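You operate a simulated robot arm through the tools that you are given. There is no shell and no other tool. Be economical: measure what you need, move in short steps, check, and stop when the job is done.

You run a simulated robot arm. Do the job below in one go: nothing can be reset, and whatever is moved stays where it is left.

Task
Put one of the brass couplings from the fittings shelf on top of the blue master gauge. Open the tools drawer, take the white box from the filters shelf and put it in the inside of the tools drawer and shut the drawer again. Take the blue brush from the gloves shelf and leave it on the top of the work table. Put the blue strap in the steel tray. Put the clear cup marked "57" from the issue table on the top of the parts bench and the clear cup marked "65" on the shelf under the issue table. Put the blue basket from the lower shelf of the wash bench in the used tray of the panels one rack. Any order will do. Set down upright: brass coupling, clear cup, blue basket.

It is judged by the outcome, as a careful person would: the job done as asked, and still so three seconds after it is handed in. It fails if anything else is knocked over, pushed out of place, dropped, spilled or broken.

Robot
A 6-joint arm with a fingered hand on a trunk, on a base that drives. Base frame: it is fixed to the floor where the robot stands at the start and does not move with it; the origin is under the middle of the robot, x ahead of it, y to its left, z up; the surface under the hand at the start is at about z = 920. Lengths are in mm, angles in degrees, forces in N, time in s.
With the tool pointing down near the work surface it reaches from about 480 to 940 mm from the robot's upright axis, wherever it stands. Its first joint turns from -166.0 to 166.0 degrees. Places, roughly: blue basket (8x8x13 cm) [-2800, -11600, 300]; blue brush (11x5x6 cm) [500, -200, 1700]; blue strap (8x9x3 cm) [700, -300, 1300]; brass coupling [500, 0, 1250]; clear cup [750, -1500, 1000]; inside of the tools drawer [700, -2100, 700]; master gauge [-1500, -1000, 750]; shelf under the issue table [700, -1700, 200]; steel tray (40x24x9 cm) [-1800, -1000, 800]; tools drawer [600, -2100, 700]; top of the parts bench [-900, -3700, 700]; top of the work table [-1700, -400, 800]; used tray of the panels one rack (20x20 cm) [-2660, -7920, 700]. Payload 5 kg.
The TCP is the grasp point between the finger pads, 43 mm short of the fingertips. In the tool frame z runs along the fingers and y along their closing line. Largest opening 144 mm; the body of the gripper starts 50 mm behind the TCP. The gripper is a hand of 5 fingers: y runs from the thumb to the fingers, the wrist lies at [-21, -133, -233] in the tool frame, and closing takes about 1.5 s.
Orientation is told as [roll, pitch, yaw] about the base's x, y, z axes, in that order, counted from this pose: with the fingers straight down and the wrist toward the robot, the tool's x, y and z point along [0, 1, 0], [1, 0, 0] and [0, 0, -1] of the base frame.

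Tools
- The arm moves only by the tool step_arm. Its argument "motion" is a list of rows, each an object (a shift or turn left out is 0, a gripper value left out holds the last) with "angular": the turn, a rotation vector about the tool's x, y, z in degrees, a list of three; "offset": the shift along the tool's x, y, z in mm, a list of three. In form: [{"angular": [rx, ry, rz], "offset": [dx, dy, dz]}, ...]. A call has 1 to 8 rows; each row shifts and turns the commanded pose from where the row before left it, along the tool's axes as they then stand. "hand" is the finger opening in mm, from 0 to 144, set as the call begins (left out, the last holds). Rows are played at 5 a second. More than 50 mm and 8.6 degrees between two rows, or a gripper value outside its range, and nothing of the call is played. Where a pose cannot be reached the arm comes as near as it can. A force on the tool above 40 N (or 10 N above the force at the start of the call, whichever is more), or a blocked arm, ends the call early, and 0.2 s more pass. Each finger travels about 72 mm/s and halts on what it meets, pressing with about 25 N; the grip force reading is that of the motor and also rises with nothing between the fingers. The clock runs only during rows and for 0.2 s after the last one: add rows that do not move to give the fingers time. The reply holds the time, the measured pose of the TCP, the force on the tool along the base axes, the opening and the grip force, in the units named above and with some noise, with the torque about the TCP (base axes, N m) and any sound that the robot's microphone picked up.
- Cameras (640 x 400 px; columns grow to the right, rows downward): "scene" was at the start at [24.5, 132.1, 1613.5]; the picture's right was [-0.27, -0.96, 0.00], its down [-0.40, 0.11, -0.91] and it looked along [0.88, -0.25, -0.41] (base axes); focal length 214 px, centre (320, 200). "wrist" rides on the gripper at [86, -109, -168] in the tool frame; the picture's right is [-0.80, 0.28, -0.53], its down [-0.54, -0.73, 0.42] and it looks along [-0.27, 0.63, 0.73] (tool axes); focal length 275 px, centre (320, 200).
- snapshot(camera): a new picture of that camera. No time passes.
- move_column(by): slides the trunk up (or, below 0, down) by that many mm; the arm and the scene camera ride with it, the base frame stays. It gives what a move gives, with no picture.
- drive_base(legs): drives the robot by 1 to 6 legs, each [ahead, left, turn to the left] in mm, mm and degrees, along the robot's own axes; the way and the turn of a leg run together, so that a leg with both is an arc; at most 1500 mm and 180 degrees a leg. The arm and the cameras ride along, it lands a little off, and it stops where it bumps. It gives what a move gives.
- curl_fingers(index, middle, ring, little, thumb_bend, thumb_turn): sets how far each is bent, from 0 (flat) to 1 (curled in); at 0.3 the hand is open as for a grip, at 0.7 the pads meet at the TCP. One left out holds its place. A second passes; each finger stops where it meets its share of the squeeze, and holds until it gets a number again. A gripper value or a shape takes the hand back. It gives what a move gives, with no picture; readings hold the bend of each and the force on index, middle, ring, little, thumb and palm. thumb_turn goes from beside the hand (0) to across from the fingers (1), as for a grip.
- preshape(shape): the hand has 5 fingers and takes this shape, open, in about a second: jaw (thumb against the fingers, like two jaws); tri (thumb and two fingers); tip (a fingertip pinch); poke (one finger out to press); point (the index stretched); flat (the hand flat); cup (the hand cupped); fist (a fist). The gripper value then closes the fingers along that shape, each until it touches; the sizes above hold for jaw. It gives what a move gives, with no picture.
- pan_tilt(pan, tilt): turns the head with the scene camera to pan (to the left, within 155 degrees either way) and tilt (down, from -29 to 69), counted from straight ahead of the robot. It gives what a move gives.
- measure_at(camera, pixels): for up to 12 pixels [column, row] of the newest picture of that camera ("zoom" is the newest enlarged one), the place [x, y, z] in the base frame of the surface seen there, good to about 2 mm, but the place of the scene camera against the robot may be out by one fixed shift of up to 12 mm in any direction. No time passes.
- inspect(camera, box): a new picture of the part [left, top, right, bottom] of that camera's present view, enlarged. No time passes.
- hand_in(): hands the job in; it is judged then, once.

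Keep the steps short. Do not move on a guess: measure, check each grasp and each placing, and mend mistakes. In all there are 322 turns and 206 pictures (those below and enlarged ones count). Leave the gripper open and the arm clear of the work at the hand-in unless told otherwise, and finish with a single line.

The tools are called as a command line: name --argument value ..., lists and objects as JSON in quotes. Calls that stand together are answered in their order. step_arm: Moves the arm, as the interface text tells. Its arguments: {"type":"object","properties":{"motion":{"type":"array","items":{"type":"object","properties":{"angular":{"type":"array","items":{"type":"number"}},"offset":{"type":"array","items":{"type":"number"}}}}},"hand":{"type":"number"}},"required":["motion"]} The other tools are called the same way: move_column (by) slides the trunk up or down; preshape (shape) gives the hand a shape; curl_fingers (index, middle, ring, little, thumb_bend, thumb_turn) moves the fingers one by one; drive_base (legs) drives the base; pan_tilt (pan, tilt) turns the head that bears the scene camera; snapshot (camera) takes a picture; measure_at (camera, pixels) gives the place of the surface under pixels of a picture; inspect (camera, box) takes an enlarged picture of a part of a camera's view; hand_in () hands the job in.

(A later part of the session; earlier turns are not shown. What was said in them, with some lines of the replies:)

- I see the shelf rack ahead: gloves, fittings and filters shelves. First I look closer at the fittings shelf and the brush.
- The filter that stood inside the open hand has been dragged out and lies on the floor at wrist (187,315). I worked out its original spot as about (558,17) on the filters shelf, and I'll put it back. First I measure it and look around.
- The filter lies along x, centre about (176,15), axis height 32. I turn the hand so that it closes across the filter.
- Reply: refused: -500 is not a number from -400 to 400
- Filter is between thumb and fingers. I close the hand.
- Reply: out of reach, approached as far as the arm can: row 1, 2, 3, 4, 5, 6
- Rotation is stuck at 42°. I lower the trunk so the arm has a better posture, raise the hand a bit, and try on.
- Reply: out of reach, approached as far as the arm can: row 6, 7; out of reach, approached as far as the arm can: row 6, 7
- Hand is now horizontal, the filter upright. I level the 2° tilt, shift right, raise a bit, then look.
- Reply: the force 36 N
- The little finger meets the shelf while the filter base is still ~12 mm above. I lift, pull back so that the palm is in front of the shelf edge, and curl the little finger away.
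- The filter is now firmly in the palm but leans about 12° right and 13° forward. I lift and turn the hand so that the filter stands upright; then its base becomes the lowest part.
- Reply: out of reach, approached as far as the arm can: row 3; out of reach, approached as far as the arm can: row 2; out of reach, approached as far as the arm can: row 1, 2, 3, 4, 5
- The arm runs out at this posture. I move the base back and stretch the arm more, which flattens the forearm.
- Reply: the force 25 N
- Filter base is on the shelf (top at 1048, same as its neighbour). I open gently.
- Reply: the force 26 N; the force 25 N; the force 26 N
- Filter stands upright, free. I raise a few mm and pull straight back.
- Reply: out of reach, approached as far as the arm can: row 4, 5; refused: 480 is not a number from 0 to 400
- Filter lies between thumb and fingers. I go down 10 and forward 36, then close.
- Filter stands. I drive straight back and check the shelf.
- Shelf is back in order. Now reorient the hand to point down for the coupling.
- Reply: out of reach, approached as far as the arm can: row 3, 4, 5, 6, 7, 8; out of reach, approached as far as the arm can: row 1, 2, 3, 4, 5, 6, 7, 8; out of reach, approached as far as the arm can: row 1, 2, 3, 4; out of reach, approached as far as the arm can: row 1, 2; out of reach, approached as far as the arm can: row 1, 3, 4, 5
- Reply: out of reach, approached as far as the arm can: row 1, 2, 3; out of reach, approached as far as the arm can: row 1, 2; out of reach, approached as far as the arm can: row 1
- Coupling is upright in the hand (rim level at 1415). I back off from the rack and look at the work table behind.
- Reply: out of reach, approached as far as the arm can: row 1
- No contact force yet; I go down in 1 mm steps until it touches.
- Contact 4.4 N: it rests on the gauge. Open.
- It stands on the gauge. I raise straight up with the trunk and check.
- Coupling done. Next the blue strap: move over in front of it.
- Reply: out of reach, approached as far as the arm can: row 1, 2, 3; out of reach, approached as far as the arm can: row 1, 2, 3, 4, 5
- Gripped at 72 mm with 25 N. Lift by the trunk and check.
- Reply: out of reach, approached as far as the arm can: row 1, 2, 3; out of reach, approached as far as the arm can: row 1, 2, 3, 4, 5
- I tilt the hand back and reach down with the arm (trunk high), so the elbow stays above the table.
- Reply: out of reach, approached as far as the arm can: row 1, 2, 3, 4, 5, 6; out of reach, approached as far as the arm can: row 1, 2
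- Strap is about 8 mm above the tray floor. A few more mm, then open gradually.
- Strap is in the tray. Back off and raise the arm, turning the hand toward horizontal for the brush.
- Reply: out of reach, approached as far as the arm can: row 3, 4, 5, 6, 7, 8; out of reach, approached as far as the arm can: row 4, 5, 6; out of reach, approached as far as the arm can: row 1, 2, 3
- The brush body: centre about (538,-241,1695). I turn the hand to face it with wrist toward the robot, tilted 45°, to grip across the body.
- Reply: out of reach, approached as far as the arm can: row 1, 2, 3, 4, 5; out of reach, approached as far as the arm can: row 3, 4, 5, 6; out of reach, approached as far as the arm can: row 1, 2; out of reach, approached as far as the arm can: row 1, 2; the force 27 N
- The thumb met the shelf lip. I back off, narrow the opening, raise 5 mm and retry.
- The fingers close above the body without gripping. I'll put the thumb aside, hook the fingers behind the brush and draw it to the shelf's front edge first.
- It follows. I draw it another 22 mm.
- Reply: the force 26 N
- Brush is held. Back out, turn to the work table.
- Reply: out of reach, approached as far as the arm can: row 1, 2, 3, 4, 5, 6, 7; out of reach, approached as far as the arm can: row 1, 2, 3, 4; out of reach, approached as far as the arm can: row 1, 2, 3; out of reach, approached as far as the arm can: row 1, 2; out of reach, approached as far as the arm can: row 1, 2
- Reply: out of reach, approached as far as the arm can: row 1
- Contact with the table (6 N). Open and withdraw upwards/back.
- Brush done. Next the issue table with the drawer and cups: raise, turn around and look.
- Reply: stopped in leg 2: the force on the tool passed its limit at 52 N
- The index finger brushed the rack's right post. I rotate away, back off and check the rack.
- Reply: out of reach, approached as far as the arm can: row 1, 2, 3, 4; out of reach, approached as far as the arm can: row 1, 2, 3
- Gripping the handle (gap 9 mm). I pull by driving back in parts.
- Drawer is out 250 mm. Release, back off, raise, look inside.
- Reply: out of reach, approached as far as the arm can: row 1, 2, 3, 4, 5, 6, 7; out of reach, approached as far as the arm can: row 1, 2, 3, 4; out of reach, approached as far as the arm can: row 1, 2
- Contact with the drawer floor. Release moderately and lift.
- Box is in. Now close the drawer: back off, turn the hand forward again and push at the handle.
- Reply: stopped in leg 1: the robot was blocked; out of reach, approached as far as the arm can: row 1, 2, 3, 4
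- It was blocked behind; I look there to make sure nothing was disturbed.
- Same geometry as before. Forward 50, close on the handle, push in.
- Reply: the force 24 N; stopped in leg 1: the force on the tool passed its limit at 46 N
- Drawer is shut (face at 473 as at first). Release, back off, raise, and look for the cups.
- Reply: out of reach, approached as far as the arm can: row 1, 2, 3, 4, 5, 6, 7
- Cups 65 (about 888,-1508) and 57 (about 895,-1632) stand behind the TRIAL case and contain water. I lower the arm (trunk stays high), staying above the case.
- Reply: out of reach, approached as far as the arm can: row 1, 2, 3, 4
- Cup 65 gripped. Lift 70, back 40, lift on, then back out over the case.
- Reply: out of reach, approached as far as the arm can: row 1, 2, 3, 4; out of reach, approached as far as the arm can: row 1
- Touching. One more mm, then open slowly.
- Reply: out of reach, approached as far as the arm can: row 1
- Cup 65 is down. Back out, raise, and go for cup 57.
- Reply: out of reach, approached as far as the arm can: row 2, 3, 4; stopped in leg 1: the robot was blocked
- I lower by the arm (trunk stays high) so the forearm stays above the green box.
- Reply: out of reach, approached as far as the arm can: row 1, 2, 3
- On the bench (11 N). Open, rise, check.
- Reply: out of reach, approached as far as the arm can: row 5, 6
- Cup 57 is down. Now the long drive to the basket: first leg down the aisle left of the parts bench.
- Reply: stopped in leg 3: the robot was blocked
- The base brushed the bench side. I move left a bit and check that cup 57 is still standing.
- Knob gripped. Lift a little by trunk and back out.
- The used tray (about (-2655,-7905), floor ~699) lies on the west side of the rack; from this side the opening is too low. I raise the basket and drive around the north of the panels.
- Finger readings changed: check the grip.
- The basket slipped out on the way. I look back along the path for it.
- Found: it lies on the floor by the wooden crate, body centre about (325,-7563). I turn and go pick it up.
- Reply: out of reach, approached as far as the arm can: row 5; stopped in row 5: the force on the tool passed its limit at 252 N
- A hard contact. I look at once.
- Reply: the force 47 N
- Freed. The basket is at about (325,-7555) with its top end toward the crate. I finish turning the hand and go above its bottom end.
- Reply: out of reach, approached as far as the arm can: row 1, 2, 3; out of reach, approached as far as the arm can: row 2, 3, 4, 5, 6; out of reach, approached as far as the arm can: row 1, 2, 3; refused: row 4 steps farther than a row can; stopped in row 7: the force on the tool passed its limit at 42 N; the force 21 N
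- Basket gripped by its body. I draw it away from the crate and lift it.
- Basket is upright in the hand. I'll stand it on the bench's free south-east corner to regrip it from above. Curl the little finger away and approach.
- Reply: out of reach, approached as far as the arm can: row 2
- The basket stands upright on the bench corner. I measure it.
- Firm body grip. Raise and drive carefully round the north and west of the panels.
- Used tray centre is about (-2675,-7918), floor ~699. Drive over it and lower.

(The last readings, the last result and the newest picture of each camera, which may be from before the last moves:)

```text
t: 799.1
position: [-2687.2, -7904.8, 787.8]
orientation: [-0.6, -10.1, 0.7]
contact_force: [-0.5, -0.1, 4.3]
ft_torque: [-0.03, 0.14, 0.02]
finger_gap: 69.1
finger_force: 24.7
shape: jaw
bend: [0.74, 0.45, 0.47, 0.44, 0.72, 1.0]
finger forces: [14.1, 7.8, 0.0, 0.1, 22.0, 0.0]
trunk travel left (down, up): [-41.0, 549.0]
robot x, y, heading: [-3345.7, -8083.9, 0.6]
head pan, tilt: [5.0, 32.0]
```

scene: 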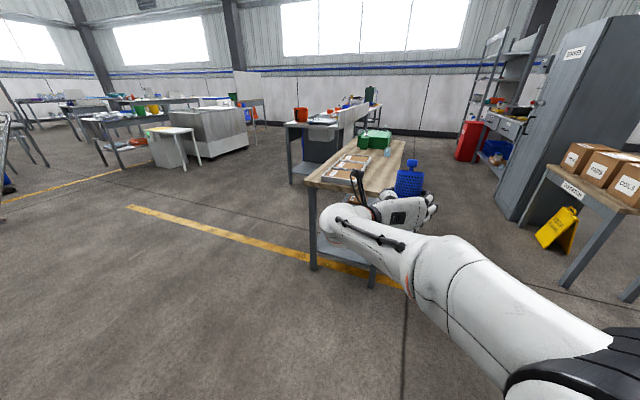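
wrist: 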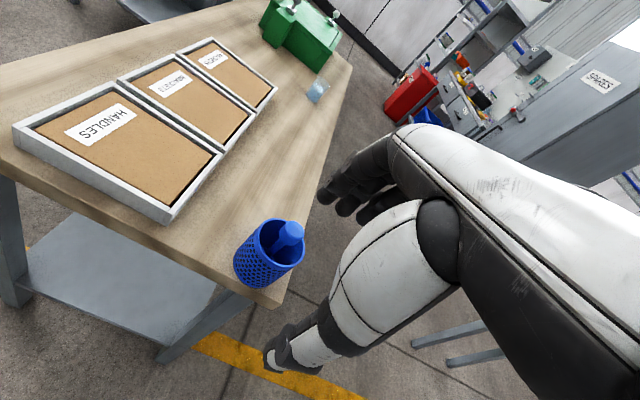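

It touches the tray floor at the expected height. Open gently and rise straight up.

step_arm --motion '[{}, {}, {}, {}]' --hand 85

step_arm --motion '[{}, {}, {}, {}]' --hand 108

move_column --by 60

move_column --by 240

drive_base --legs '[[-350, 0, 0]]'

```text
t: 800.1
position: [-2687.6, -7906.3, 786.9]
orientation: [-0.6, -10.0, 0.6]
contact_force: [-0.3, -0.9, -0.8]
ft_torque: [-0.04, 0.01, 0.0]
finger_gap: 84.4
finger_force: 0.0
shape: jaw
bend: [0.74, 0.41, 0.38, 0.42, 0.66, 1.0]
finger forces: [0.0, 0.0, 0.0, 0.0, 0.0, 0.1]
trunk travel left (down, up): [-41.0, 549.0]
robot x, y, heading: [-3344.6, -8089.2, 0.5]
head pan, tilt: [5.0, 32.0]
```

```text
t: 801.1
position: [-2687.8, -7905.8, 786.0]
orientation: [-0.6, -10.0, 0.6]
contact_force: [0.8, -0.9, 0.7]
ft_torque: [0.02, -0.01, 0.0]
finger_gap: 107.5
finger_force: 0.0
shape: jaw
bend: [0.26, 0.36, 0.33, 0.34, 0.56, 0.99]
finger forces: [0.0, 0.0, 0.0, 0.0, 0.1, 0.0]
trunk travel left (down, up): [-41.0, 549.0]
robot x, y, heading: [-3344.5, -8089.4, 0.6]
head pan, tilt: [5.0, 32.0]
```

```text
t: 802.1
position: [-2687.8, -7906.5, 846.2]
orientation: [-0.6, -10.0, 0.7]
contact_force: [-0.8, 0.2, 0.9]
ft_torque: [-0.03, 0.0, 0.0]
finger_gap: 107.7
finger_force: 0.1
shape: jaw
bend: [0.26, 0.36, 0.33, 0.34, 0.56, 0.99]
finger forces: [0.0, 0.0, 0.0, 0.1, 0.0, 0.1]
trunk travel left (down, up): [-101.0, 489.0]
robot x, y, heading: [-3344.4, -8083.9, 0.6]
head pan, tilt: [5.0, 32.0]
```

```text
t: 804.6
position: [-2687.2, -7904.4, 1085.9]
orientation: [-0.6, -10.1, 0.7]
contact_force: [0.3, -1.1, 0.1]
ft_torque: [-0.02, -0.03, 0.02]
finger_gap: 107.6
finger_force: 0.1
shape: jaw
bend: [0.26, 0.36, 0.33, 0.34, 0.56, 0.99]
finger forces: [0.1, 0.1, 0.1, 0.0, 0.0, 0.0]
trunk travel left (down, up): [-341.0, 249.0]
robot x, y, heading: [-3344.6, -8083.4, 0.5]
head pan, tilt: [5.0, 32.0]
```

```text
t: 806.8
position: [-3039.6, -7906.4, 1086.5]
orientation: [-0.5, -10.0, 0.9]
contact_force: [-0.3, -0.6, 0.3]
ft_torque: [0.0, 0.02, 0.01]
finger_gap: 107.9
finger_force: 0.1
shape: jaw
bend: [0.26, 0.36, 0.33, 0.34, 0.56, 0.99]
finger forces: [0.0, 0.0, 0.0, 0.0, 0.0, 0.0]
trunk travel left (down, up): [-341.0, 249.0]
robot x, y, heading: [-3697.2, -8091.0, 0.5]
head pan, tilt: [5.0, 32.0]
```

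All items are placed, the hand is open and the arm is clear of the work, so I hand in.

hand_in

```text
The job is handed in.
```

The job is handed in with all seven items placed, but three things knocked along the way could count against it: a filter pulled off its shelf, a dropped basket, and a hard bump at the left panel. I ran out of pictures before the end, so the basket's final set-down is confirmed only by contact force and height.
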